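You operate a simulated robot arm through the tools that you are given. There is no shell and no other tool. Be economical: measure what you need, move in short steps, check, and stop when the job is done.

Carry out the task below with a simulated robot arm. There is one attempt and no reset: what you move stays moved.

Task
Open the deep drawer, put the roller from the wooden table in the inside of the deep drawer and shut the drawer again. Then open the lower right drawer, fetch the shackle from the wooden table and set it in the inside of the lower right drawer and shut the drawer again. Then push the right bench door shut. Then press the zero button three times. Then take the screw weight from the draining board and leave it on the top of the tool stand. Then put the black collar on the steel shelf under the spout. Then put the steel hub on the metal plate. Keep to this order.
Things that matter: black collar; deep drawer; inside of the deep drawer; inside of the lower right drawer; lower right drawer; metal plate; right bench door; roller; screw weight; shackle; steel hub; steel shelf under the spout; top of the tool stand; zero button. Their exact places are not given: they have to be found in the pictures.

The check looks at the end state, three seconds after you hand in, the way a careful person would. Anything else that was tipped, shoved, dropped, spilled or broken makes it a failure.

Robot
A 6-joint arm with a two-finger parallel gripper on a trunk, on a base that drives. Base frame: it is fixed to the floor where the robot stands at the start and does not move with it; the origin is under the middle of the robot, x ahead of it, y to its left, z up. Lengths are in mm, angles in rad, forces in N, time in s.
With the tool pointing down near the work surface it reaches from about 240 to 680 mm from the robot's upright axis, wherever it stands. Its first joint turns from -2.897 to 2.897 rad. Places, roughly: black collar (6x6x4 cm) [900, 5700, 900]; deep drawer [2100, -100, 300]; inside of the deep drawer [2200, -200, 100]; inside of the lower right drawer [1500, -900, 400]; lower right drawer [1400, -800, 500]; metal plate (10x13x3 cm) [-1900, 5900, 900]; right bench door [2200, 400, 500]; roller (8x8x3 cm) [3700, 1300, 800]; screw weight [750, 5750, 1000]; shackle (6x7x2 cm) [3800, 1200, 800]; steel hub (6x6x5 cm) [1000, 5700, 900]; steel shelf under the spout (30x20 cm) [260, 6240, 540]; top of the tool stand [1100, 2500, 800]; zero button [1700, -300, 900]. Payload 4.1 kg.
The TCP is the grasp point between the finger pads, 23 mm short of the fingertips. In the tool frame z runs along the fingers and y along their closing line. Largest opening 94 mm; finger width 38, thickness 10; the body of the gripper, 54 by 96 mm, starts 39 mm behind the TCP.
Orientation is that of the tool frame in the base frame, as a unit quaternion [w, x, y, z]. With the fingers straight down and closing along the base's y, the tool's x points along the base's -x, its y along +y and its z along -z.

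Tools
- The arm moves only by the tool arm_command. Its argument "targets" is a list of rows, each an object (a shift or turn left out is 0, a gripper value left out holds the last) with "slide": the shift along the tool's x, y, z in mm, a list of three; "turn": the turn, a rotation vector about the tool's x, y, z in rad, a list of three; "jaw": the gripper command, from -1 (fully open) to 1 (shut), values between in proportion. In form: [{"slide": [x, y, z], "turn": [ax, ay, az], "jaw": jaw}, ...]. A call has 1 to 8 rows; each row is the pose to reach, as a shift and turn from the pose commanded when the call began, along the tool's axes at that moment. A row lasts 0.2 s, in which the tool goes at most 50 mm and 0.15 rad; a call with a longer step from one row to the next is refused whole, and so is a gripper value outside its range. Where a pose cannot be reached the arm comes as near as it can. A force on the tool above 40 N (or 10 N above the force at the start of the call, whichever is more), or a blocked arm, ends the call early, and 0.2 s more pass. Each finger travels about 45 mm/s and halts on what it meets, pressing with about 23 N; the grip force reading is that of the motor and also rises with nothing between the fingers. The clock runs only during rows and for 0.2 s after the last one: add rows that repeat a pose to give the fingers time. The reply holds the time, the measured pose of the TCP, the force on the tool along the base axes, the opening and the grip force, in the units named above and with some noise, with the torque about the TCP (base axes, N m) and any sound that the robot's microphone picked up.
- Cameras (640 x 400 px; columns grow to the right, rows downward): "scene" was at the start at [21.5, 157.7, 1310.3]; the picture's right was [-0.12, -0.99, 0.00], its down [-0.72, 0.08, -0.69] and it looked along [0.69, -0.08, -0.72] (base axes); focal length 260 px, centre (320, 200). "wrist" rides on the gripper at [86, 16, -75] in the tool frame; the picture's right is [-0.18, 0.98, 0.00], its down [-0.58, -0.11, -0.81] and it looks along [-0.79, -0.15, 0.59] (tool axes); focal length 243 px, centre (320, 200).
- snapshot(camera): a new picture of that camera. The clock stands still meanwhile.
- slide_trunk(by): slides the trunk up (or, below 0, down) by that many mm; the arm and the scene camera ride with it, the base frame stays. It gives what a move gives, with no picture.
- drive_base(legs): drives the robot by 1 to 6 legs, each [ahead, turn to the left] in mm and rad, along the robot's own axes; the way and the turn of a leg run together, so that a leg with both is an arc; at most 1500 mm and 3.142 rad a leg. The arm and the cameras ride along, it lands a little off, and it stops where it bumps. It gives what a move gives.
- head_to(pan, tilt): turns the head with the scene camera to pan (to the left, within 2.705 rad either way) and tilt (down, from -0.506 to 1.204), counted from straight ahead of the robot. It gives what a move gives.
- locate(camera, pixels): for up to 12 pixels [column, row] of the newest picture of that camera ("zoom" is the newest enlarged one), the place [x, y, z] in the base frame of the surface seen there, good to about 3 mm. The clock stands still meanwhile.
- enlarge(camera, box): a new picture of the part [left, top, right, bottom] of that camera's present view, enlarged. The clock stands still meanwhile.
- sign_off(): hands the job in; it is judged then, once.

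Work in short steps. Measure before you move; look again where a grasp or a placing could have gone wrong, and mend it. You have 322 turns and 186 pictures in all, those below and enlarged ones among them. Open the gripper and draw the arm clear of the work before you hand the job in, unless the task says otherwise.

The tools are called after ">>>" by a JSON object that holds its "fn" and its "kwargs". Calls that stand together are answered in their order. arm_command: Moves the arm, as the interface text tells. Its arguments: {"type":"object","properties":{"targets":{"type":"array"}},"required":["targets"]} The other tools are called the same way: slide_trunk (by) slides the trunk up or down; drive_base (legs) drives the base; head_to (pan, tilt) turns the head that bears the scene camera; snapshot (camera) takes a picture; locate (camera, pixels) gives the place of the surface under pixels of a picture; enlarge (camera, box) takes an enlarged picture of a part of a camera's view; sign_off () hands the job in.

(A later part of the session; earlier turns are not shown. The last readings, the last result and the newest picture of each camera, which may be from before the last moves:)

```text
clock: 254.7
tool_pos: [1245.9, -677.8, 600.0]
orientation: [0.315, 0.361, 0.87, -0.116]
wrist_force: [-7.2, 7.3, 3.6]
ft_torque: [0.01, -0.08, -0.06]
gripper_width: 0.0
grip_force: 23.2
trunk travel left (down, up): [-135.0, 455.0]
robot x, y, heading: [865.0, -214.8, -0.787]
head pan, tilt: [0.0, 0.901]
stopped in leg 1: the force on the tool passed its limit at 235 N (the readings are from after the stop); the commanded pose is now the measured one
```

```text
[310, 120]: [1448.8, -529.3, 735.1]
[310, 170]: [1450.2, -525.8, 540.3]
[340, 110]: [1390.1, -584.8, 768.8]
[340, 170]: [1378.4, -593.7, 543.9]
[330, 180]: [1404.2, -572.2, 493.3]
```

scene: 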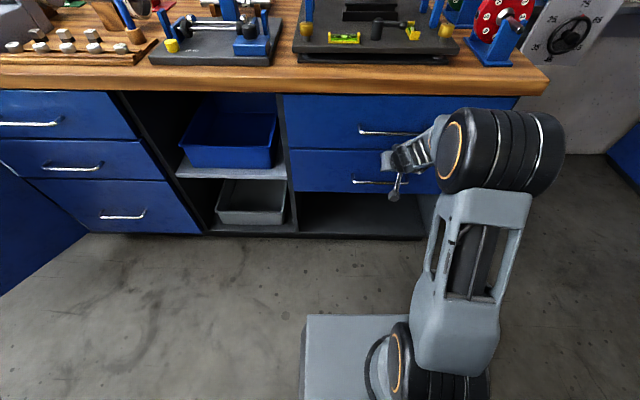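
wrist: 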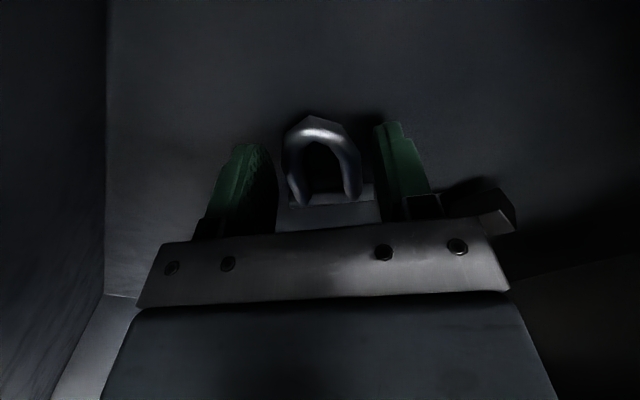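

Right drawers are flush. Next the door: its free edge is near (2137,558), hinge near (2204,185). I drive to a position right of it, facing heading -0.32 to push along the closing chord.

>>> {"fn": "drive_base", "kwargs": {"legs": [[-300, 0], [0, 1.631], [1016, 0], [0, -1.164]]}}

>>> {"fn": "head_to", "kwargs": {"pan": 0.0, "tilt": 0.8}}

>>> {"fn": "snapshot", "kwargs": {"camera": "scene"}}

```text
clock: 268.5
tool_pos: [1871.2, 508.8, 600.3]
orientation: [0.334, 0.153, 0.929, -0.041]
wrist_force: [-0.4, 0.0, -1.5]
ft_torque: [-0.01, 0.03, -0.01]
gripper_width: 0.0
grip_force: 23.0
trunk travel left (down, up): [-135.0, 455.0]
robot x, y, heading: [1319.0, 754.5, -0.329]
head pan, tilt: [0.0, 0.901]
```

```text
clock: 269.2
tool_pos: [1869.5, 509.5, 600.7]
orientation: [0.333, 0.153, 0.93, -0.041]
wrist_force: [0.2, -0.3, 0.2]
ft_torque: [0.0, 0.0, 0.01]
gripper_width: 0.0
grip_force: 23.0
trunk travel left (down, up): [-135.0, 455.0]
robot x, y, heading: [1320.5, 756.5, -0.33]
head pan, tilt: [0.0, 0.799]
```

```text
136 pictures are left
```

scene: 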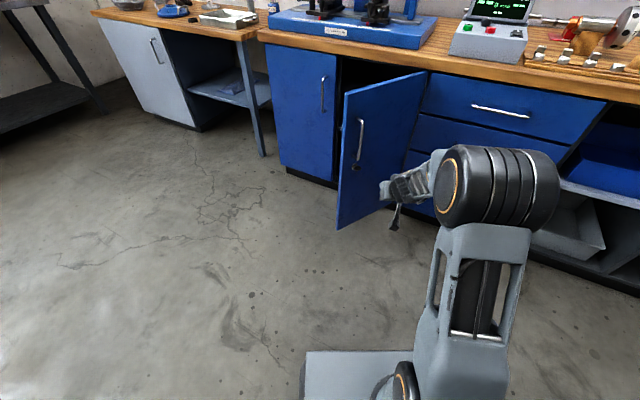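

Door and handle visible. Measure the handle's vertical extent and door face.

>>> {"fn": "locate", "kwargs": {"camera": "scene", "pixels": [[361, 122], [356, 163], [385, 130], [385, 180], [372, 195], [345, 100], [338, 220], [420, 80]]}}

```text
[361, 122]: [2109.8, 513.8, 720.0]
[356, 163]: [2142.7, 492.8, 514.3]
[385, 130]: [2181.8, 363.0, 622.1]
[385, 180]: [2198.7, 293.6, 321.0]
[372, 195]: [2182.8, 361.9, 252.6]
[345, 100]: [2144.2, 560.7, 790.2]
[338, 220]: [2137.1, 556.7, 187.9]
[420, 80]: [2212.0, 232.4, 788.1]
```

Handle spans z 515–720, so I push below it at z≈450. Lower the trunk and drive in.

>>> {"fn": "slide_trunk", "kwargs": {"by": -130}}

>>> {"fn": "drive_base", "kwargs": {"legs": [[290, 0], [150, 0]]}}

>>> {"fn": "snapshot", "kwargs": {"camera": "scene"}}

```text
clock: 270.8
tool_pos: [1870.7, 507.9, 471.5]
orientation: [0.333, 0.153, 0.929, -0.043]
wrist_force: [0.3, -0.4, 0.0]
ft_torque: [0.02, 0.01, -0.01]
gripper_width: 0.0
grip_force: 23.2
trunk travel left (down, up): [-5.0, 585.0]
robot x, y, heading: [1322.5, 754.2, -0.332]
head pan, tilt: [0.0, 0.799]
```

```text
clock: 273.7
tool_pos: [2287.5, 364.2, 471.6]
orientation: [0.332, 0.155, 0.929, -0.043]
wrist_force: [-0.1, -0.4, -0.9]
ft_torque: [0.01, 0.0, 0.0]
gripper_width: 0.0
grip_force: 22.9
trunk travel left (down, up): [-5.0, 585.0]
robot x, y, heading: [1736.5, 610.4, -0.334]
head pan, tilt: [0.0, 0.799]
```

```text
135 pictures are left
```

scene: 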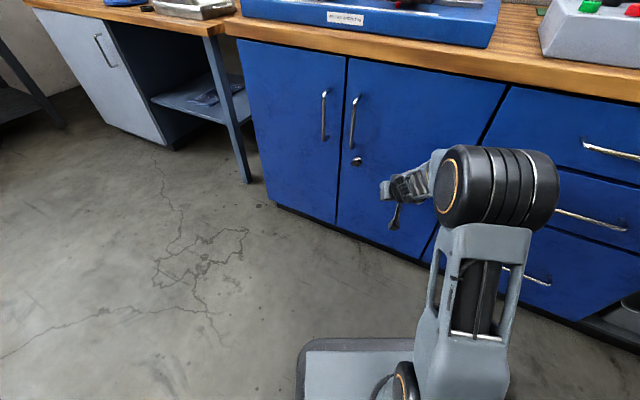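

The door looks nearly or fully shut. Measure face points on both doors.

>>> {"fn": "locate", "kwargs": {"camera": "scene", "pixels": [[342, 200], [333, 200], [360, 75], [340, 75], [400, 160], [480, 90], [300, 150], [370, 225]]}}

```text
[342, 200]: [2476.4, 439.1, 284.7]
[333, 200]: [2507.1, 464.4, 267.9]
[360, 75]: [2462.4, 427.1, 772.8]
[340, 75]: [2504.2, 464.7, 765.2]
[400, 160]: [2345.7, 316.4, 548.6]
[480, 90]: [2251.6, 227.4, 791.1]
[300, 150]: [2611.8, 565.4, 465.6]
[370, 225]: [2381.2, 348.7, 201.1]
```

It's flush within measurement noise; I give a final gentle push to be sure.

>>> {"fn": "drive_base", "kwargs": {"legs": [[60, 0]]}}

>>> {"fn": "drive_base", "kwargs": {"legs": [[-300, 0]]}}

>>> {"fn": "arm_command", "kwargs": {"targets": [{"turn": [0, 0.13, 0]}, {"turn": [0, 0.26, 0]}, {"turn": [0, 0.39, 0]}, {"turn": [0, 0.52, 0]}, {"turn": [0, 0.65, 0]}, {"turn": [0, 0.69, 0]}]}}

>>> {"fn": "snapshot", "kwargs": {"camera": "scene"}}

```text
clock: 274.8
tool_pos: [2335.8, 348.0, 469.3]
orientation: [0.332, 0.155, 0.93, -0.04]
wrist_force: [-6.7, 2.5, 4.0]
ft_torque: [-0.07, -0.05, -0.07]
gripper_width: 0.0
grip_force: 23.1
trunk travel left (down, up): [-5.0, 585.0]
robot x, y, heading: [1788.6, 593.7, -0.331]
head pan, tilt: [0.0, 0.799]
stopped in leg 1: the force on the tool passed its limit at 70 N (the readings are from after the stop); the commanded pose is now the measured one
```

```text
clock: 276.8
tool_pos: [2054.9, 446.7, 469.4]
orientation: [0.331, 0.152, 0.931, -0.039]
wrist_force: [0.6, -0.1, -0.8]
ft_torque: [0.0, -0.02, -0.02]
gripper_width: 0.0
grip_force: 23.1
trunk travel left (down, up): [-5.0, 585.0]
robot x, y, heading: [1504.2, 691.0, -0.324]
head pan, tilt: [0.0, 0.799]
```

```text
clock: 278.2
tool_pos: [2054.9, 445.9, 469.9]
orientation: [-0.003, 0.156, 0.988, 0.014]
wrist_force: [0.1, -0.2, -0.3]
ft_torque: [-0.02, 0.0, -0.01]
gripper_width: 0.0
grip_force: 22.9
out of reach, approached as far as the arm can: row 1
trunk travel left (down, up): [-5.0, 585.0]
robot x, y, heading: [1509.5, 688.1, -0.328]
head pan, tilt: [0.0, 0.799]
```

```text
134 pictures are left
```

scene: 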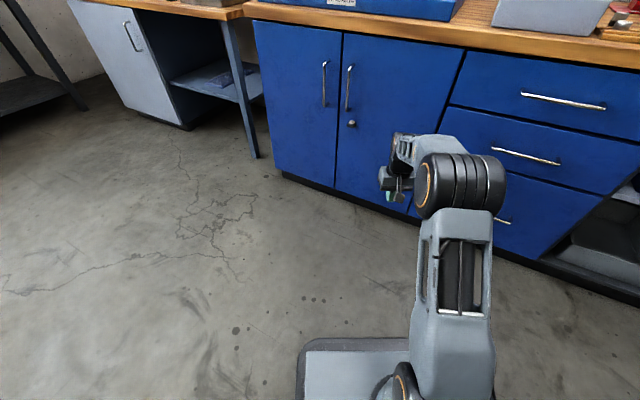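

Door is shut. Now the zero button near (1700,-300,900): I raise the trunk and drive opposite that spot to look.

>>> {"fn": "slide_trunk", "kwargs": {"by": 400}}

>>> {"fn": "drive_base", "kwargs": {"legs": [[0, -2.056], [470, 0], [0, 1.571]]}}

>>> {"fn": "slide_trunk", "kwargs": {"by": 185}}

>>> {"fn": "snapshot", "kwargs": {"camera": "scene"}}

```text
clock: 282.1
tool_pos: [2054.8, 447.4, 870.1]
orientation: [-0.004, 0.156, 0.988, 0.014]
wrist_force: [0.5, 0.3, -0.1]
ft_torque: [0.02, 0.01, 0.0]
gripper_width: 0.0
grip_force: 22.6
trunk travel left (down, up): [-405.0, 185.0]
robot x, y, heading: [1506.8, 690.9, -0.325]
head pan, tilt: [0.0, 0.799]
```

```text
clock: 293.6
tool_pos: [1528.2, -111.9, 870.4]
orientation: [0.0, 0.395, 0.919, 0.015]
wrist_force: [-0.6, 0.8, -0.3]
ft_torque: [0.01, 0.0, -0.03]
gripper_width: 0.0
grip_force: 23.0
trunk travel left (down, up): [-405.0, 185.0]
robot x, y, heading: [1165.4, 366.9, -0.826]
head pan, tilt: [0.0, 0.799]
```

```text
clock: 295.6
tool_pos: [1527.3, -109.9, 1054.5]
orientation: [0.0, 0.396, 0.918, 0.015]
wrist_force: [0.4, 0.5, -0.1]
ft_torque: [-0.04, 0.02, 0.01]
gripper_width: 0.0
grip_force: 23.1
trunk travel left (down, up): [-590.0, 0.0]
robot x, y, heading: [1165.6, 367.4, -0.828]
head pan, tilt: [0.0, 0.799]
```

```text
133 pictures are left
```

scene: 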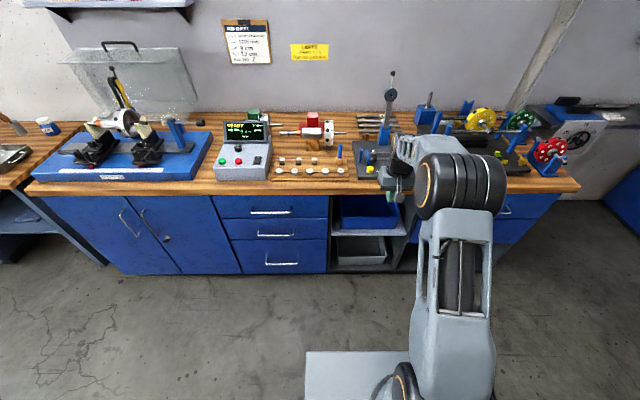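

Zoom on the area around the rack/gauge fixture and on the instrument.

>>> {"fn": "enlarge", "kwargs": {"camera": "scene", "box": [260, 60, 460, 185]}}

>>> {"fn": "enlarge", "kwargs": {"camera": "scene", "box": [205, 105, 285, 185]}}

```text
3.20 times, centred on (360, 122) of scene
```

zoom: 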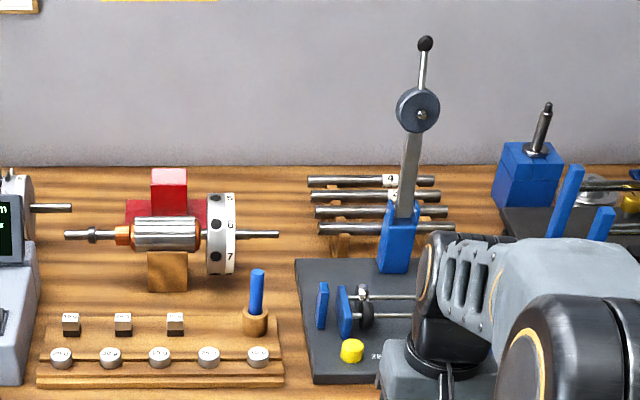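

```text
5.00 times, centred on (245, 145) of scene
```

zoom: 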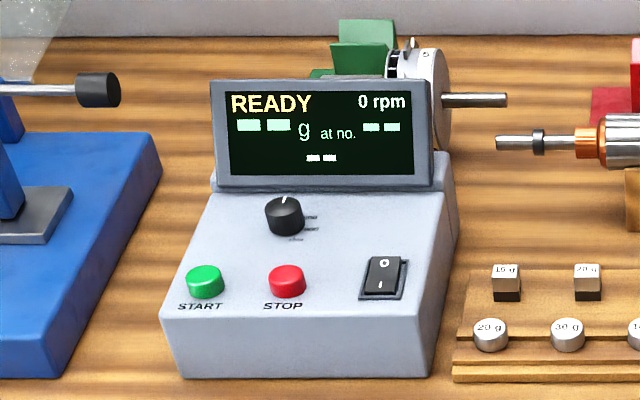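

The yellow button at zoom1 (352,350) with a "Z…" label on the gauge fixture is the candidate. Zoom and locate it.

>>> {"fn": "enlarge", "kwargs": {"camera": "scene", "box": [350, 140, 400, 190]}}

>>> {"fn": "locate", "kwargs": {"camera": "zoom", "pixels": [[320, 200], [270, 160], [270, 220]]}}

>>> {"fn": "locate", "kwargs": {"camera": "scene", "pixels": [[370, 168], [370, 170], [365, 172]]}}

```text
8.00 times, centred on (375, 165) of scene
```

zoom: 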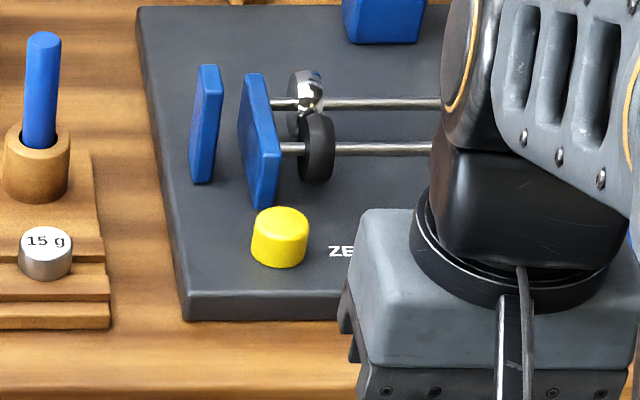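

```text
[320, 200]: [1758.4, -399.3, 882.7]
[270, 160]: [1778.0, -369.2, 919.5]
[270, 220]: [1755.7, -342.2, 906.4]
```

```text
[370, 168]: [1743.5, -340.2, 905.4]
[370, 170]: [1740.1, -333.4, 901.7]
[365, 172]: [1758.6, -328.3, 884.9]
```

It is labelled "ZE…". Locate its top more exactly.

>>> {"fn": "locate", "kwargs": {"camera": "zoom", "pixels": [[281, 220], [260, 220], [302, 222], [281, 210], [281, 232], [281, 255], [230, 250], [300, 140], [262, 140], [262, 205]]}}

```text
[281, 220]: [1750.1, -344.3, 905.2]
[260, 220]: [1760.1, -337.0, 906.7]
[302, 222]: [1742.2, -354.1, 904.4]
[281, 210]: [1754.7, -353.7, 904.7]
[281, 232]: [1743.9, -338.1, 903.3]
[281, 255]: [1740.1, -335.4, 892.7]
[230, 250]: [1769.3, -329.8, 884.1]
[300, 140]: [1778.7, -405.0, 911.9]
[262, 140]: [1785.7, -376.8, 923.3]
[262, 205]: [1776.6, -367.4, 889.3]
```

Button top ≈ (1750,-345,905), plate 884. Check gauge post/lever positions before driving in with the arm.

>>> {"fn": "locate", "kwargs": {"camera": "scene", "pixels": [[390, 95], [392, 74], [387, 120], [384, 137], [428, 115], [375, 150]]}}

>>> {"fn": "arm_command", "kwargs": {"targets": [{"turn": [0.028, -0.012, 0]}]}}

>>> {"fn": "drive_base", "kwargs": {"legs": [[200, 0]]}}

>>> {"fn": "snapshot", "kwargs": {"camera": "scene"}}

```text
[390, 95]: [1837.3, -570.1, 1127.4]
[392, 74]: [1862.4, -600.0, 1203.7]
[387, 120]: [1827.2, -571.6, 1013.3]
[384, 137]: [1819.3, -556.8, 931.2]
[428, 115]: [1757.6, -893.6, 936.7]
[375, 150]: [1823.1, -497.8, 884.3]
```

```text
clock: 296.0
tool_pos: [1528.4, -110.1, 1055.2]
orientation: [0.001, 0.395, 0.919, -0.001]
wrist_force: [-0.2, 0.0, -0.4]
ft_torque: [-0.03, 0.0, 0.02]
gripper_width: 0.0
grip_force: 23.0
trunk travel left (down, up): [-590.0, 0.0]
robot x, y, heading: [1165.0, 365.1, -0.824]
head pan, tilt: [0.0, 0.799]
```

```text
clock: 297.6
tool_pos: [1667.4, -260.2, 1054.6]
orientation: [0.001, 0.396, 0.918, -0.001]
wrist_force: [0.9, -0.1, 0.1]
ft_torque: [0.03, 0.04, -0.01]
gripper_width: 0.0
grip_force: 22.8
trunk travel left (down, up): [-590.0, 0.0]
robot x, y, heading: [1305.3, 214.8, -0.821]
head pan, tilt: [0.0, 0.799]
```

```text
129 pictures are left
```

scene: 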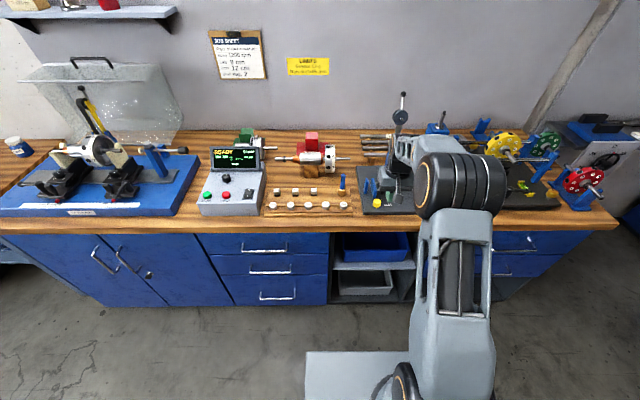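

Gauge post is 215 mm deeper; clear. Drive 115 mm more.

>>> {"fn": "drive_base", "kwargs": {"legs": [[112, 0]]}}

>>> {"fn": "snapshot", "kwargs": {"camera": "wrist"}}

```text
clock: 298.9
tool_pos: [1745.2, -345.4, 1055.2]
orientation: [0.001, 0.396, 0.918, 0.0]
wrist_force: [-0.6, -0.1, -1.2]
ft_torque: [0.02, 0.02, 0.01]
gripper_width: 0.0
grip_force: 23.1
trunk travel left (down, up): [-590.0, 0.0]
robot x, y, heading: [1377.5, 132.0, -0.816]
head pan, tilt: [0.0, 0.799]
```

```text
128 pictures are left
```

wrist: 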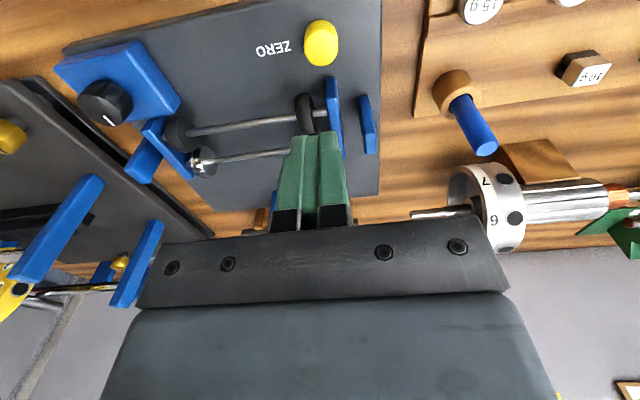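

Locate the button in the wrist view.

>>> {"fn": "locate", "kwargs": {"camera": "wrist", "pixels": [[321, 40], [321, 28], [309, 42], [333, 42], [321, 52], [335, 85], [306, 105], [332, 150], [368, 105]]}}

```text
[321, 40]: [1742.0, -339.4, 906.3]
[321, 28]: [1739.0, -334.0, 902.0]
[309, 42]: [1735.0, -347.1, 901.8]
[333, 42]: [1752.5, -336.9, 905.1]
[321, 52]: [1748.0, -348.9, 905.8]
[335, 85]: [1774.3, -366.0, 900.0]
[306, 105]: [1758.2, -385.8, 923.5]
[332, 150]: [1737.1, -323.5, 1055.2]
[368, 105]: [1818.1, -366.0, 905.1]
```

TCP is over the button. Descend to just above it (TCP z≈936).

>>> {"fn": "arm_command", "kwargs": {"targets": [{"slide": [3, 0, 40]}, {"slide": [3, 0, 80]}, {"slide": [3, 0, 105]}, {"slide": [3, 0, 117]}]}}

>>> {"fn": "snapshot", "kwargs": {"camera": "wrist"}}

```text
clock: 299.9
tool_pos: [1743.0, -342.6, 937.4]
orientation: [0.002, 0.396, 0.918, -0.001]
wrist_force: [-0.1, 0.5, -0.2]
ft_torque: [0.01, 0.03, 0.03]
gripper_width: 0.0
grip_force: 22.7
trunk travel left (down, up): [-590.0, 0.0]
robot x, y, heading: [1380.4, 131.6, -0.823]
head pan, tilt: [0.0, 0.799]
```

```text
127 pictures are left
```

wrist: 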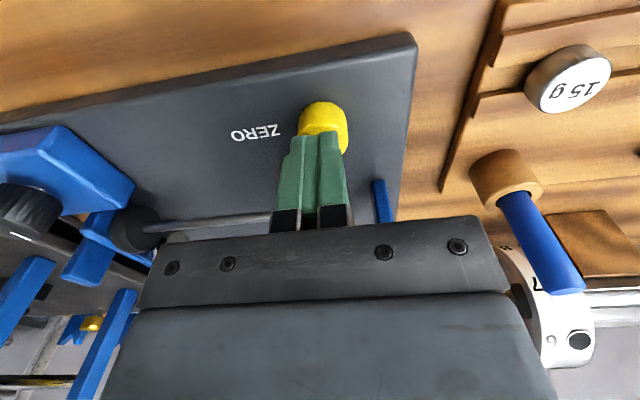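

Tips line up; shift +3 mm in y and press gently in small steps, watching for a click.

>>> {"fn": "arm_command", "kwargs": {"targets": [{"slide": [0, 3, 4]}, {"slide": [0, 3, 8]}, {"slide": [0, 3, 11]}, {"slide": [0, 3, 13]}]}}

```text
clock: 300.9
tool_pos: [1744.9, -338.8, 925.2]
orientation: [0.0, 0.395, 0.919, -0.001]
wrist_force: [1.7, 0.5, 1.9]
ft_torque: [0.01, -0.01, 0.0]
gripper_width: 0.1
grip_force: 22.8
trunk travel left (down, up): [-590.0, 0.0]
robot x, y, heading: [1380.3, 129.9, -0.822]
head pan, tilt: [0.0, 0.799]
```

Slight contact at 925. Press further.

>>> {"fn": "arm_command", "kwargs": {"targets": [{"slide": [0, 0, 2]}, {"slide": [0, 0, 4]}]}}

```text
clock: 301.4
tool_pos: [1745.2, -339.8, 922.1]
orientation: [0.001, 0.395, 0.918, -0.001]
wrist_force: [1.0, 0.2, 5.4]
ft_torque: [-0.07, -0.02, 0.01]
gripper_width: 0.0
grip_force: 22.9
trunk travel left (down, up): [-590.0, 0.0]
robot x, y, heading: [1382.5, 132.3, -0.821]
head pan, tilt: [0.0, 0.799]
heard: click
```

Click: press one. Raise 10 mm to release.

>>> {"fn": "arm_command", "kwargs": {"targets": [{"slide": [0, 0, -6]}, {"slide": [0, 0, -12]}, {"slide": [0, 0, -12]}]}}

>>> {"fn": "arm_command", "kwargs": {"targets": [{"slide": [0, 0, 6]}, {"slide": [0, 0, 9]}, {"slide": [0, 0, 12]}]}}

>>> {"fn": "arm_command", "kwargs": {"targets": [{"slide": [0, 0, -6]}, {"slide": [0, 0, -12]}, {"slide": [0, 0, -12]}]}}

```text
clock: 302.2
tool_pos: [1745.9, -338.5, 932.7]
orientation: [0.0, 0.395, 0.919, 0.0]
wrist_force: [-1.0, 0.8, -1.2]
ft_torque: [-0.02, 0.03, -0.01]
gripper_width: 0.0
grip_force: 23.0
trunk travel left (down, up): [-590.0, 0.0]
robot x, y, heading: [1377.3, 128.6, -0.824]
head pan, tilt: [0.0, 0.799]
```

```text
clock: 303.1
tool_pos: [1746.3, -339.7, 921.3]
orientation: [0.001, 0.395, 0.919, 0.0]
wrist_force: [-1.3, 2.2, 3.9]
ft_torque: [0.01, 0.01, 0.01]
gripper_width: 0.3
grip_force: 23.0
trunk travel left (down, up): [-590.0, 0.0]
robot x, y, heading: [1381.7, 130.9, -0.824]
head pan, tilt: [0.0, 0.799]
heard: click
```

```text
clock: 303.9
tool_pos: [1745.3, -340.3, 933.5]
orientation: [0.001, 0.396, 0.918, -0.001]
wrist_force: [0.3, -0.4, 0.3]
ft_torque: [-0.02, -0.03, -0.01]
gripper_width: 0.1
grip_force: 22.7
trunk travel left (down, up): [-590.0, 0.0]
robot x, y, heading: [1380.1, 129.9, -0.83]
head pan, tilt: [0.0, 0.799]
```

Two clean clicks. Third press and then rise clear.

>>> {"fn": "arm_command", "kwargs": {"targets": [{"slide": [0, 0, 6]}, {"slide": [0, 0, 9]}, {"slide": [0, 0, 12]}]}}

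>>> {"fn": "arm_command", "kwargs": {"targets": [{"slide": [0, 0, -6]}, {"slide": [0, 0, -40]}, {"slide": [0, 0, -80]}, {"slide": [0, 0, -115]}]}}

```text
clock: 304.6
tool_pos: [1745.1, -339.9, 921.5]
orientation: [0.001, 0.395, 0.919, 0.0]
wrist_force: [0.9, 0.1, 3.0]
ft_torque: [-0.03, 0.0, -0.04]
gripper_width: 0.0
grip_force: 23.5
trunk travel left (down, up): [-590.0, 0.0]
robot x, y, heading: [1378.2, 133.7, -0.824]
head pan, tilt: [0.0, 0.799]
heard: click
```

```text
clock: 305.6
tool_pos: [1744.1, -338.8, 1035.1]
orientation: [0.001, 0.395, 0.919, -0.001]
wrist_force: [0.4, 0.1, 0.6]
ft_torque: [0.0, 0.01, 0.05]
gripper_width: 0.1
grip_force: 22.7
trunk travel left (down, up): [-590.0, 0.0]
robot x, y, heading: [1376.8, 134.4, -0.821]
head pan, tilt: [0.0, 0.799]
```

Three clicks. Now back off and drive toward the far side, passing the tool stand at (1100,2500) on its right.

>>> {"fn": "drive_base", "kwargs": {"legs": [[-450, 0], [0, 1.987], [1050, 0], [1050, 0]]}}

>>> {"fn": "head_to", "kwargs": {"pan": 0.7, "tilt": 0.35}}

>>> {"fn": "snapshot", "kwargs": {"camera": "scene"}}

```text
clock: 323.1
tool_pos: [2295.2, 2869.7, 1036.0]
orientation: [0.001, -0.535, 0.845, 0.001]
wrist_force: [-0.2, 0.3, 0.5]
ft_torque: [0.01, 0.01, 0.01]
gripper_width: 0.0
grip_force: 23.3
trunk travel left (down, up): [-590.0, 0.0]
robot x, y, heading: [1984.8, 2358.5, 1.12]
head pan, tilt: [0.0, 0.799]
```

```text
clock: 324.2
tool_pos: [2295.1, 2869.3, 1034.8]
orientation: [0.001, -0.535, 0.845, 0.0]
wrist_force: [-0.9, 0.2, -1.0]
ft_torque: [0.0, 0.0, 0.06]
gripper_width: 0.0
grip_force: 23.3
trunk travel left (down, up): [-590.0, 0.0]
robot x, y, heading: [1985.8, 2359.6, 1.117]
head pan, tilt: [0.7, 0.351]
```

```text
126 pictures are left
```

scene: 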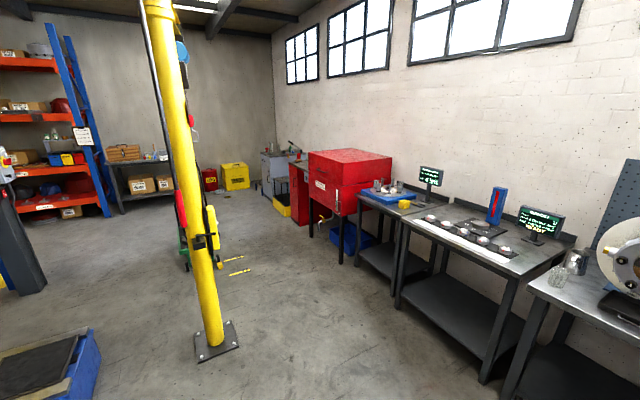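

Locate main features: table with displays, red cabinet, pillar.

>>> {"fn": "locate", "kwargs": {"camera": "scene", "pixels": [[215, 340], [395, 190], [470, 235], [350, 180], [280, 165], [385, 200], [495, 262], [560, 290], [320, 205], [40, 340]]}}

>>> {"fn": "enlarge", "kwargs": {"camera": "scene", "box": [240, 120, 440, 245]}}

```text
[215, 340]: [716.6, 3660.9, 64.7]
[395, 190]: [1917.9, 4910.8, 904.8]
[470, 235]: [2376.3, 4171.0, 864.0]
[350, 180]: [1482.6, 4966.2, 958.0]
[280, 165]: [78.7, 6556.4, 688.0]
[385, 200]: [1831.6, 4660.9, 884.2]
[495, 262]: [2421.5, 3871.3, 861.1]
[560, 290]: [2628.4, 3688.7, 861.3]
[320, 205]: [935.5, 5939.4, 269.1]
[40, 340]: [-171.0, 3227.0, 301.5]
```

```text
3.20 times, centred on (340, 182) of scene
```

zoom: 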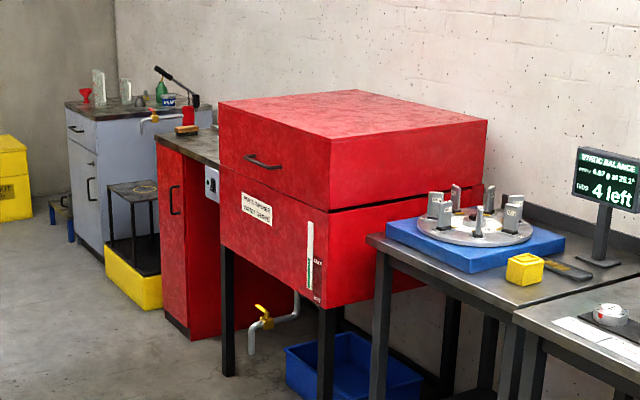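

The sink counter with the drain board lies behind the red box; spout and black shelf stand beyond. I drive around the pillar (717,3661) to about (250,5100), facing the counter.

>>> {"fn": "drive_base", "kwargs": {"legs": [[0, 0.876], [900, 0], [898, 0], [0, 0.316], [1480, 0]]}}

>>> {"fn": "head_to", "kwargs": {"pan": -1.3, "tilt": 0.5}}

>>> {"fn": "snapshot", "kwargs": {"camera": "scene"}}

```text
clock: 343.6
tool_pos: [-126.3, 5590.9, 1034.9]
orientation: [-0.001, 0.918, -0.397, -0.001]
wrist_force: [0.0, -0.6, 0.0]
ft_torque: [-0.03, -0.03, 0.01]
gripper_width: 0.0
grip_force: 23.0
trunk travel left (down, up): [-590.0, 0.0]
robot x, y, heading: [232.6, 5116.7, 2.314]
head pan, tilt: [0.7, 0.351]
```

```text
clock: 345.5
tool_pos: [-126.5, 5589.6, 1034.8]
orientation: [-0.001, 0.918, -0.397, -0.001]
wrist_force: [0.0, 0.1, 0.4]
ft_torque: [-0.01, 0.02, 0.02]
gripper_width: 0.0
grip_force: 23.2
trunk travel left (down, up): [-590.0, 0.0]
robot x, y, heading: [236.6, 5114.0, 2.31]
head pan, tilt: [-1.3, 0.499]
```

```text
124 pictures are left
```

scene: 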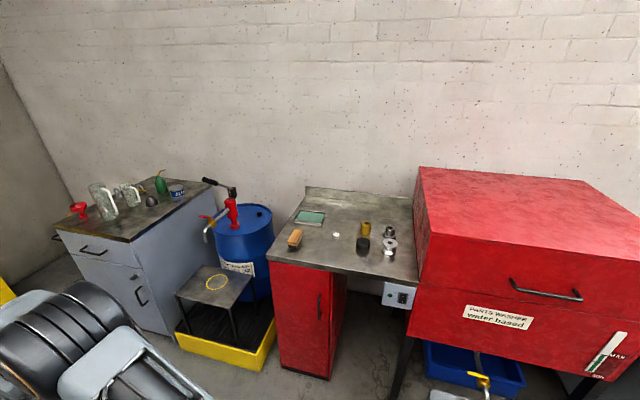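

Good view of the drain board. Zoom in on it and on the spout shelf.

>>> {"fn": "enlarge", "kwargs": {"camera": "scene", "box": [270, 180, 430, 280]}}

>>> {"fn": "enlarge", "kwargs": {"camera": "scene", "box": [150, 170, 310, 370]}}

```text
4.00 times, centred on (350, 230) of scene
```

zoom: 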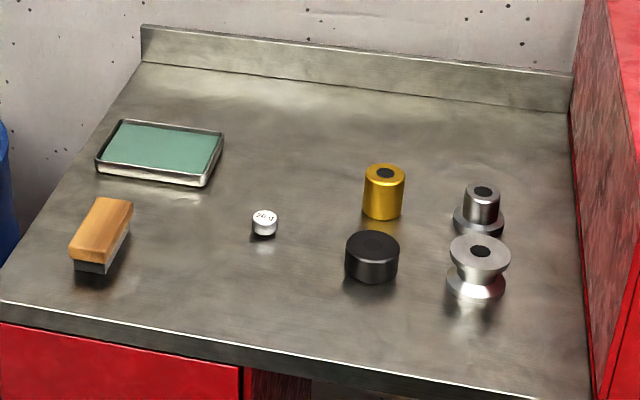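

```text
2.00 times, centred on (230, 270) of scene
```

zoom: 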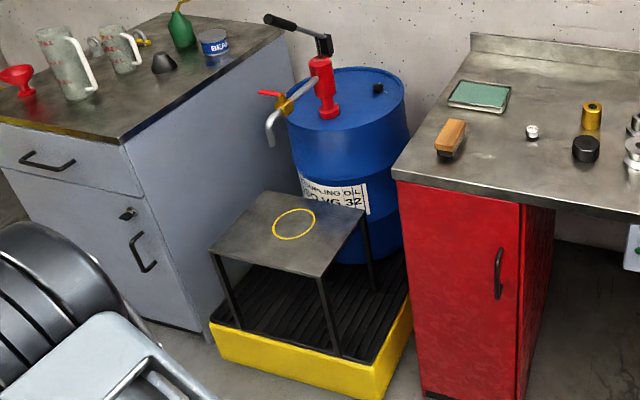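

I locate the small weight, black collar, and the two steel parts (a stepped hub and a spool).

>>> {"fn": "enlarge", "kwargs": {"camera": "scene", "box": [310, 205, 410, 268]}}

>>> {"fn": "locate", "kwargs": {"camera": "zoom", "pixels": [[166, 185], [166, 200], [338, 235], [338, 265], [510, 150], [510, 188], [510, 245], [515, 310], [355, 115], [250, 300], [480, 192], [545, 192]]}}

```text
6.35 times, centred on (360, 236) of scene
```

zoom: 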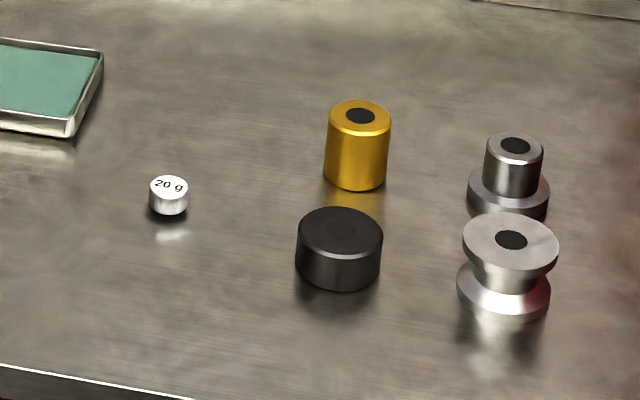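

```text
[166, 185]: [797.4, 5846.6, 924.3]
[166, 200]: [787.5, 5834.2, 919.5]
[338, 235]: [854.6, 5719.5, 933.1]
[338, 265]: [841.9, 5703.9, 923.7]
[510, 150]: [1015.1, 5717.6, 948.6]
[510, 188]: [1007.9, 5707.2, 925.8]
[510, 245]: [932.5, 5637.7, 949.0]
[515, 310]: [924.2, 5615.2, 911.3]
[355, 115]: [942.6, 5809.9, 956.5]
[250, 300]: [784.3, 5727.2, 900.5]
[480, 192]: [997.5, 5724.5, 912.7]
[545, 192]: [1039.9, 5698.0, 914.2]
```

The "20 g" screw weight is at ≈(795,5843), black collar ≈(855,5715), stepped steel hub ≈(1012,5712). I move to face the weight.

>>> {"fn": "drive_base", "kwargs": {"legs": [[0, -0.098], [290, 0], [0, -1.571], [150, 0]]}}

>>> {"fn": "head_to", "kwargs": {"pan": 0.0, "tilt": 0.7}}

>>> {"fn": "snapshot", "kwargs": {"camera": "scene"}}

```text
clock: 352.8
tool_pos: [689.9, 5758.0, 1034.7]
orientation: [0.0, -0.327, 0.945, -0.001]
wrist_force: [0.5, 0.2, -0.6]
ft_torque: [-0.03, 0.03, 0.01]
gripper_width: 0.0
grip_force: 22.7
trunk travel left (down, up): [-590.0, 0.0]
robot x, y, heading: [183.8, 5444.3, 0.651]
head pan, tilt: [-1.3, 0.499]
```

```text
clock: 354.3
tool_pos: [688.6, 5758.4, 1035.4]
orientation: [0.001, -0.326, 0.945, 0.0]
wrist_force: [-0.7, -0.7, -0.3]
ft_torque: [-0.01, -0.03, -0.06]
gripper_width: 0.1
grip_force: 23.0
trunk travel left (down, up): [-590.0, 0.0]
robot x, y, heading: [180.7, 5439.3, 0.662]
head pan, tilt: [0.0, 0.7]
```

```text
120 pictures are left
```

scene: 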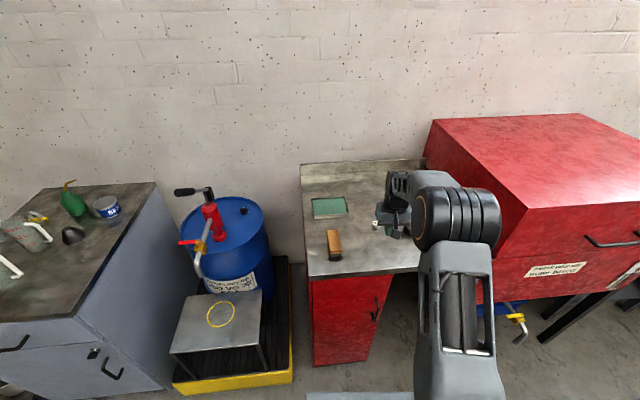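

Weight visible at (376,224), just ahead of the gripper. Drive 130 mm forward.

>>> {"fn": "drive_base", "kwargs": {"legs": [[130, 0]]}}

>>> {"fn": "arm_command", "kwargs": {"targets": [{"jaw": -0.1}, {"jaw": -0.1, "slide": [0, 0, 20]}, {"jaw": -0.1, "slide": [0, 0, 40]}]}}

>>> {"fn": "snapshot", "kwargs": {"camera": "wrist"}}

```text
clock: 355.6
tool_pos: [792.9, 5838.6, 1034.7]
orientation: [0.001, -0.326, 0.945, 0.0]
wrist_force: [0.6, 0.5, -0.8]
ft_torque: [-0.04, 0.02, 0.0]
gripper_width: 0.0
grip_force: 22.9
trunk travel left (down, up): [-590.0, 0.0]
robot x, y, heading: [289.6, 5517.9, 0.657]
head pan, tilt: [0.0, 0.7]
```

```text
clock: 356.4
tool_pos: [793.9, 5837.9, 995.5]
orientation: [0.001, -0.326, 0.945, 0.0]
wrist_force: [0.0, 0.6, 0.2]
ft_torque: [-0.01, 0.0, -0.02]
gripper_width: 51.9
grip_force: 0.0
trunk travel left (down, up): [-590.0, 0.0]
robot x, y, heading: [288.2, 5518.3, 0.657]
head pan, tilt: [0.0, 0.7]
```

```text
119 pictures are left
```

wrist: 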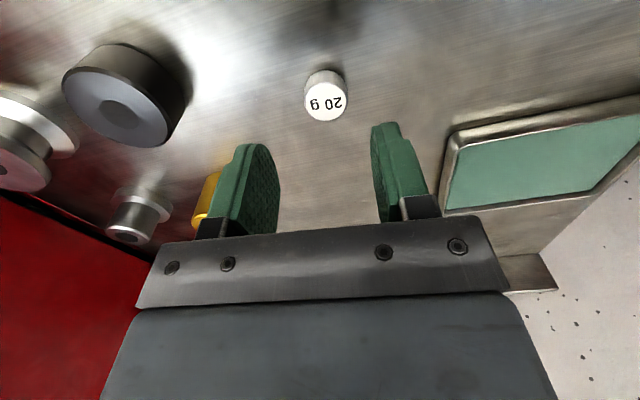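

>>> {"fn": "locate", "kwargs": {"camera": "wrist", "pixels": [[325, 100], [308, 102], [343, 98], [325, 118], [325, 86], [325, 73], [340, 150]]}}

```text
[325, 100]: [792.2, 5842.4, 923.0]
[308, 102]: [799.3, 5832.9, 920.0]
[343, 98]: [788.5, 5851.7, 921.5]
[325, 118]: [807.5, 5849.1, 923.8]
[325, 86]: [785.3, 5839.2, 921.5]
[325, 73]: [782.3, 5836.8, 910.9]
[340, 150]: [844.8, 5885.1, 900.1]
```

Weight centre (795,5843.5), top 923, board 900. Correct by (+1,+5.5), descend to z≈927 and grip.

>>> {"fn": "arm_command", "kwargs": {"targets": [{"slide": [-4, 4, 25]}, {"slide": [-4, 4, 50]}, {"slide": [-4, 4, 67]}, {"slide": [-4, 4, 67], "jaw": 1}, {"slide": [-4, 4, 67], "jaw": 1}, {"slide": [-4, 4, 67], "jaw": 1}]}}

>>> {"fn": "arm_command", "kwargs": {"targets": [{"slide": [0, 0, -30]}, {"slide": [0, 0, -70]}, {"slide": [0, 0, -110]}]}}

>>> {"fn": "snapshot", "kwargs": {"camera": "wrist"}}

```text
clock: 357.8
tool_pos: [796.5, 5843.9, 928.1]
orientation: [0.001, -0.327, 0.945, 0.0]
wrist_force: [0.3, -0.2, -0.8]
ft_torque: [0.0, 0.0, -0.02]
gripper_width: 28.4
grip_force: 23.4
trunk travel left (down, up): [-590.0, 0.0]
robot x, y, heading: [287.8, 5520.3, 0.654]
head pan, tilt: [0.0, 0.7]
```

```text
clock: 358.6
tool_pos: [794.4, 5845.1, 1039.5]
orientation: [0.0, -0.326, 0.945, 0.0]
wrist_force: [-0.6, 0.5, 0.7]
ft_torque: [0.01, 0.01, -0.01]
gripper_width: 28.2
grip_force: 23.5
trunk travel left (down, up): [-590.0, 0.0]
robot x, y, heading: [290.3, 5523.8, 0.656]
head pan, tilt: [0.0, 0.7]
```

```text
118 pictures are left
```

wrist: 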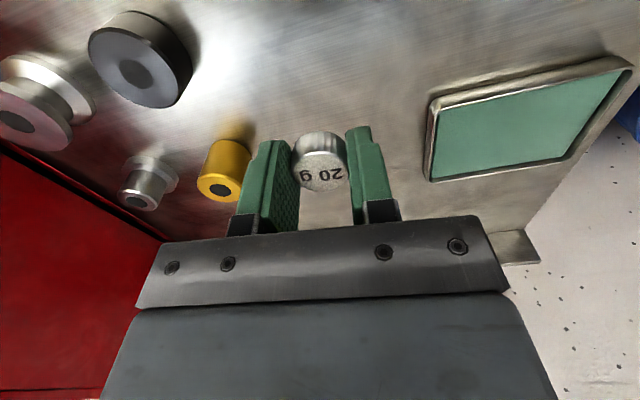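

Weight held (28 mm). Drive back round the pillar to view the tool stand.

>>> {"fn": "drive_base", "kwargs": {"legs": [[-350, 0], [0, -1.469], [900, 0], [902, 0], [0, -0.686], [600, 0]]}}

>>> {"fn": "snapshot", "kwargs": {"camera": "scene"}}

```text
clock: 378.1
tool_pos: [1189.2, 2726.6, 1038.2]
orientation: [0.001, 0.693, 0.721, -0.001]
wrist_force: [0.1, 0.1, -0.3]
ft_torque: [0.0, 0.01, 0.01]
gripper_width: 28.5
grip_force: 23.2
trunk travel left (down, up): [-590.0, 0.0]
robot x, y, heading: [1220.5, 3328.2, -1.541]
head pan, tilt: [0.0, 0.7]
```

```text
117 pictures are left
```

scene: 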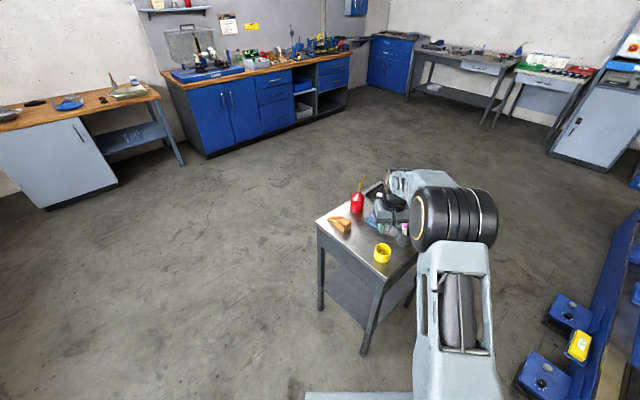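

The stand is right ahead with several items on it. Zoom on its top.

>>> {"fn": "enlarge", "kwargs": {"camera": "scene", "box": [300, 170, 430, 280]}}

>>> {"fn": "snapshot", "kwargs": {"camera": "wrist"}}

```text
3.64 times, centred on (365, 225) of scene
```

zoom: 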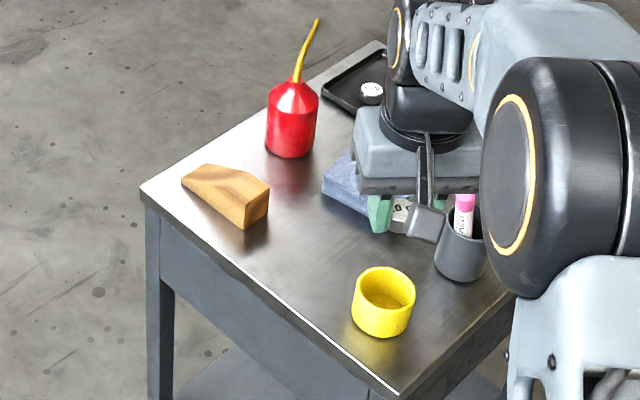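

```text
115 pictures are left
```

wrist: 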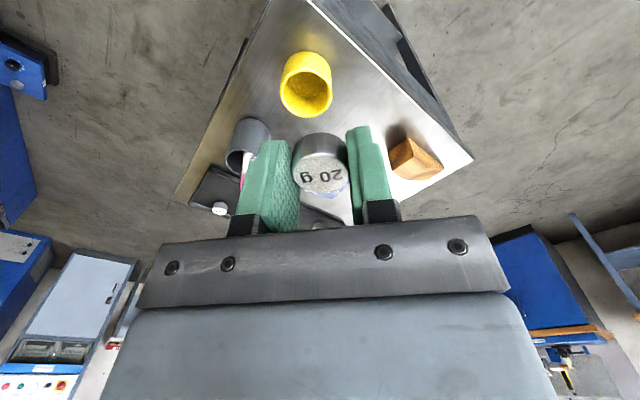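

Free area lies around zoom (285,255), between the wooden block, cloth and yellow cup. Locate.

>>> {"fn": "locate", "kwargs": {"camera": "zoom", "pixels": [[290, 245], [270, 220], [320, 260], [250, 215], [245, 225], [355, 290], [383, 330], [340, 205], [380, 225], [145, 190], [395, 390], [300, 310]]}}

```text
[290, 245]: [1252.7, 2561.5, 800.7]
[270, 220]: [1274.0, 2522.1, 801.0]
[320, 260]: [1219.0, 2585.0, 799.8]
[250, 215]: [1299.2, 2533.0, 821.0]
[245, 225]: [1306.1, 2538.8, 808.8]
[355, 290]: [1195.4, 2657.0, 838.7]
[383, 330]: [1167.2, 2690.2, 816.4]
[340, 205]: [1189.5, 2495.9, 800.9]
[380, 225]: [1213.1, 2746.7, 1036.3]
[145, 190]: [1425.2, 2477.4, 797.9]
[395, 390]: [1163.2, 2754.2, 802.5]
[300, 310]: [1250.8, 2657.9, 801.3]
```

Spot (1240,2570) is ≥70 mm clear of everything. Check the oil can with its tall spout.

>>> {"fn": "locate", "kwargs": {"camera": "zoom", "pixels": [[290, 130], [317, 22], [297, 75], [300, 160], [460, 250], [371, 92]]}}

```text
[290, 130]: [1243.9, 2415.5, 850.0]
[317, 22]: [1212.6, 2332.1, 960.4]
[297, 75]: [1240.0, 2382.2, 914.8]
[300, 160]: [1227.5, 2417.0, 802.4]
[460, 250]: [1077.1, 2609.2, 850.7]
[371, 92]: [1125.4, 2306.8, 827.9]
```

Drive 150 mm ahead and position above the spot.

>>> {"fn": "drive_base", "kwargs": {"legs": [[150, 0]]}}

>>> {"fn": "arm_command", "kwargs": {"targets": [{"slide": [0, 24, 30]}, {"slide": [0, 47, 60]}, {"slide": [0, 47, 100]}, {"slide": [0, 47, 140]}]}}

>>> {"fn": "snapshot", "kwargs": {"camera": "wrist"}}

>>> {"fn": "enlarge", "kwargs": {"camera": "scene", "box": [300, 190, 460, 310]}}

```text
clock: 379.5
tool_pos: [1192.6, 2577.6, 1039.1]
orientation: [0.001, 0.694, 0.72, 0.0]
wrist_force: [-0.2, 1.1, 0.7]
ft_torque: [0.02, 0.0, 0.01]
gripper_width: 28.6
grip_force: 23.0
trunk travel left (down, up): [-590.0, 0.0]
robot x, y, heading: [1222.6, 3177.9, -1.547]
head pan, tilt: [0.0, 0.7]
```

```text
clock: 380.5
tool_pos: [1239.2, 2579.6, 897.8]
orientation: [0.001, 0.694, 0.72, -0.001]
wrist_force: [-0.7, -0.3, -0.5]
ft_torque: [0.02, -0.01, 0.01]
gripper_width: 27.9
grip_force: 23.0
trunk travel left (down, up): [-590.0, 0.0]
robot x, y, heading: [1226.1, 3178.2, -1.544]
head pan, tilt: [0.0, 0.7]
```

```text
114 pictures are left
```

wrist: 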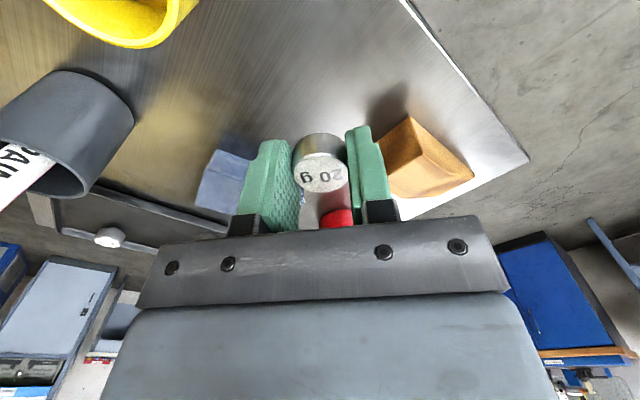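

```text
3.33 times, centred on (380, 250) of scene
```

zoom: 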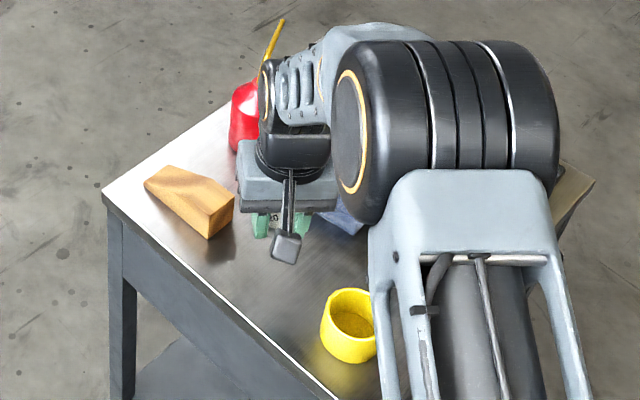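

Clear. Descend to just touch (TCP ≈828).

>>> {"fn": "arm_command", "kwargs": {"targets": [{"slide": [0, 0, 30]}, {"slide": [0, 0, 55]}, {"slide": [0, 0, 66]}, {"slide": [0, 0, 69]}]}}

>>> {"fn": "arm_command", "kwargs": {"targets": [{"slide": [0, 0, 1.5]}, {"slide": [0, 0, 3]}]}}

```text
clock: 381.5
tool_pos: [1237.9, 2579.1, 829.8]
orientation: [0.0, 0.693, 0.721, -0.001]
wrist_force: [0.2, -0.2, -0.9]
ft_torque: [0.0, -0.01, 0.03]
gripper_width: 28.1
grip_force: 22.8
trunk travel left (down, up): [-590.0, 0.0]
robot x, y, heading: [1223.4, 3179.6, -1.544]
head pan, tilt: [0.0, 0.7]
```

```text
clock: 382.1
tool_pos: [1237.3, 2580.0, 827.7]
orientation: [0.001, 0.695, 0.719, 0.0]
wrist_force: [-0.5, 0.6, 2.4]
ft_torque: [0.03, 0.07, 0.0]
gripper_width: 27.7
grip_force: 22.4
trunk travel left (down, up): [-590.0, 0.0]
robot x, y, heading: [1227.0, 3178.6, -1.545]
head pan, tilt: [0.0, 0.7]
```

Touching (2.4 N). Release and rise.

>>> {"fn": "arm_command", "kwargs": {"targets": [{"jaw": 0.05}, {"jaw": 0.05}, {"slide": [0, 0, -30]}, {"slide": [0, 0, -70]}, {"slide": [0, 0, -120]}, {"slide": [0, 0, -170]}, {"slide": [0, 0, -210]}]}}

>>> {"fn": "snapshot", "kwargs": {"camera": "wrist"}}

```text
clock: 383.7
tool_pos: [1239.5, 2581.6, 1038.2]
orientation: [0.0, 0.694, 0.72, 0.0]
wrist_force: [-0.1, -0.5, 0.3]
ft_torque: [-0.01, -0.02, -0.01]
gripper_width: 44.8
grip_force: 0.0
trunk travel left (down, up): [-590.0, 0.0]
robot x, y, heading: [1221.9, 3177.6, -1.549]
head pan, tilt: [0.0, 0.7]
```

```text
112 pictures are left
```

wrist: 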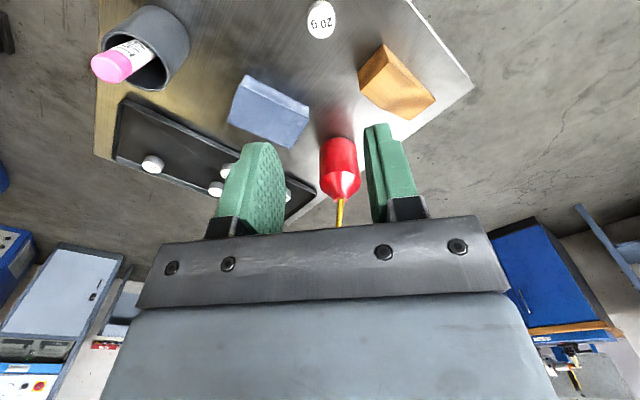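

The 20 g weight stands on the stand. Now return for the black collar, turning left to avoid the pillar.

>>> {"fn": "drive_base", "kwargs": {"legs": [[-750, 0], [0, 2.0], [0, 1.768], [820, 0], [820, 0], [0, -1.578]]}}

>>> {"fn": "snapshot", "kwargs": {"camera": "scene"}}

```text
clock: 408.6
tool_pos: [683.7, 5561.9, 1036.3]
orientation: [0.001, -0.324, 0.946, 0.0]
wrist_force: [0.3, 0.2, 0.1]
ft_torque: [0.01, -0.01, 0.01]
gripper_width: 44.6
grip_force: 0.0
trunk travel left (down, up): [-590.0, 0.0]
robot x, y, heading: [201.7, 5200.5, 0.651]
head pan, tilt: [0.0, 0.7]
```

```text
111 pictures are left
```

scene: 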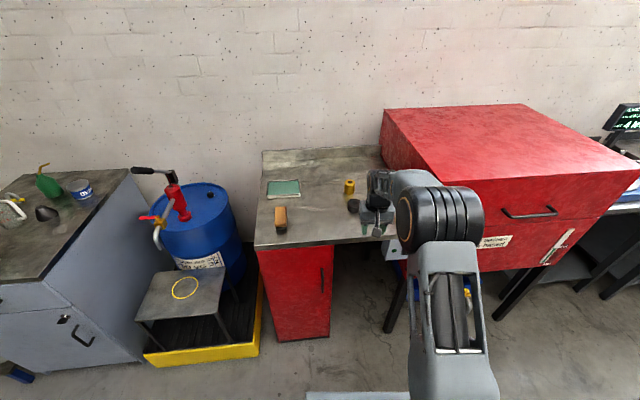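

Collar at (353,205). I also measure the shelf and its yellow ring now, and the spout, before driving in.

>>> {"fn": "locate", "kwargs": {"camera": "scene", "pixels": [[185, 288], [170, 290], [200, 286], [150, 270], [225, 270], [137, 318], [212, 318], [158, 245], [150, 217], [185, 212], [145, 172], [353, 205]]}}

>>> {"fn": "drive_base", "kwargs": {"legs": [[225, 0]]}}

```text
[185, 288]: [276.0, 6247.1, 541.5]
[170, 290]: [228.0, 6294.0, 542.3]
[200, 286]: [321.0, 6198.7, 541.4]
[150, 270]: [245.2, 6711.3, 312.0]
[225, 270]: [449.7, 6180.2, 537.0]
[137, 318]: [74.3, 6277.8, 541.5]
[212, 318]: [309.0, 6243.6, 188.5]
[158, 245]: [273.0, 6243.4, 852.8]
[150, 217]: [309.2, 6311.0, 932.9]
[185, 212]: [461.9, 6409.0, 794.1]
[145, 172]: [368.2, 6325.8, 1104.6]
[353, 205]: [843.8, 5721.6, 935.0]
```

```text
clock: 410.3
tool_pos: [865.9, 5702.7, 1037.1]
orientation: [0.0, -0.324, 0.946, 0.0]
wrist_force: [0.0, 0.0, 0.2]
ft_torque: [-0.02, 0.03, 0.0]
gripper_width: 44.7
grip_force: 0.1
trunk travel left (down, up): [-590.0, 0.0]
robot x, y, heading: [384.5, 5341.2, 0.648]
head pan, tilt: [0.0, 0.7]
```

The spout tip (273,6243,853) is right above the ring centre (276,6247,541). Now open the gripper and lower over the collar.

>>> {"fn": "arm_command", "kwargs": {"targets": [{"jaw": -1}, {"slide": [0, 12, 25], "jaw": -1}, {"slide": [0, 12, 50], "jaw": -1}]}}

>>> {"fn": "snapshot", "kwargs": {"camera": "wrist"}}

```text
clock: 411.1
tool_pos: [858.6, 5711.4, 987.2]
orientation: [0.0, -0.325, 0.946, 0.0]
wrist_force: [-0.1, 0.1, -0.2]
ft_torque: [0.03, 0.02, 0.01]
gripper_width: 93.9
grip_force: 0.1
trunk travel left (down, up): [-590.0, 0.0]
robot x, y, heading: [391.2, 5339.9, 0.651]
head pan, tilt: [0.0, 0.7]
```

```text
110 pictures are left
```

wrist: 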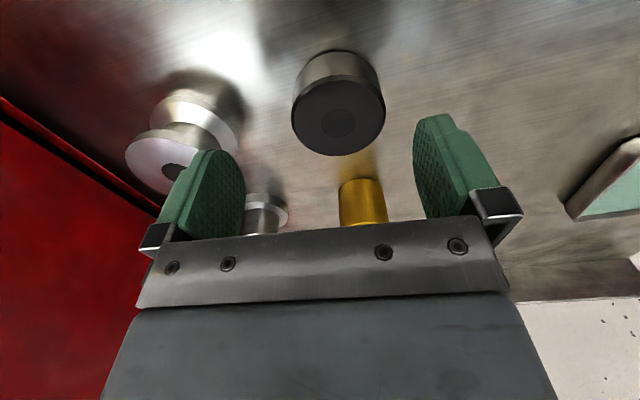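

>>> {"fn": "locate", "kwargs": {"camera": "wrist", "pixels": [[296, 115], [383, 108], [338, 120], [340, 150], [337, 82], [335, 58], [190, 150], [445, 130]]}}

```text
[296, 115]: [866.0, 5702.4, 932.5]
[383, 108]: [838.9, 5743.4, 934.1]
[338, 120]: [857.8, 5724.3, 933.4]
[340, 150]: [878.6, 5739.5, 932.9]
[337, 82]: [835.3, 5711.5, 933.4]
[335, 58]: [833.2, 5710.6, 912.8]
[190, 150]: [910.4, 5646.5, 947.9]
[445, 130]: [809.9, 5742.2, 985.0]
```

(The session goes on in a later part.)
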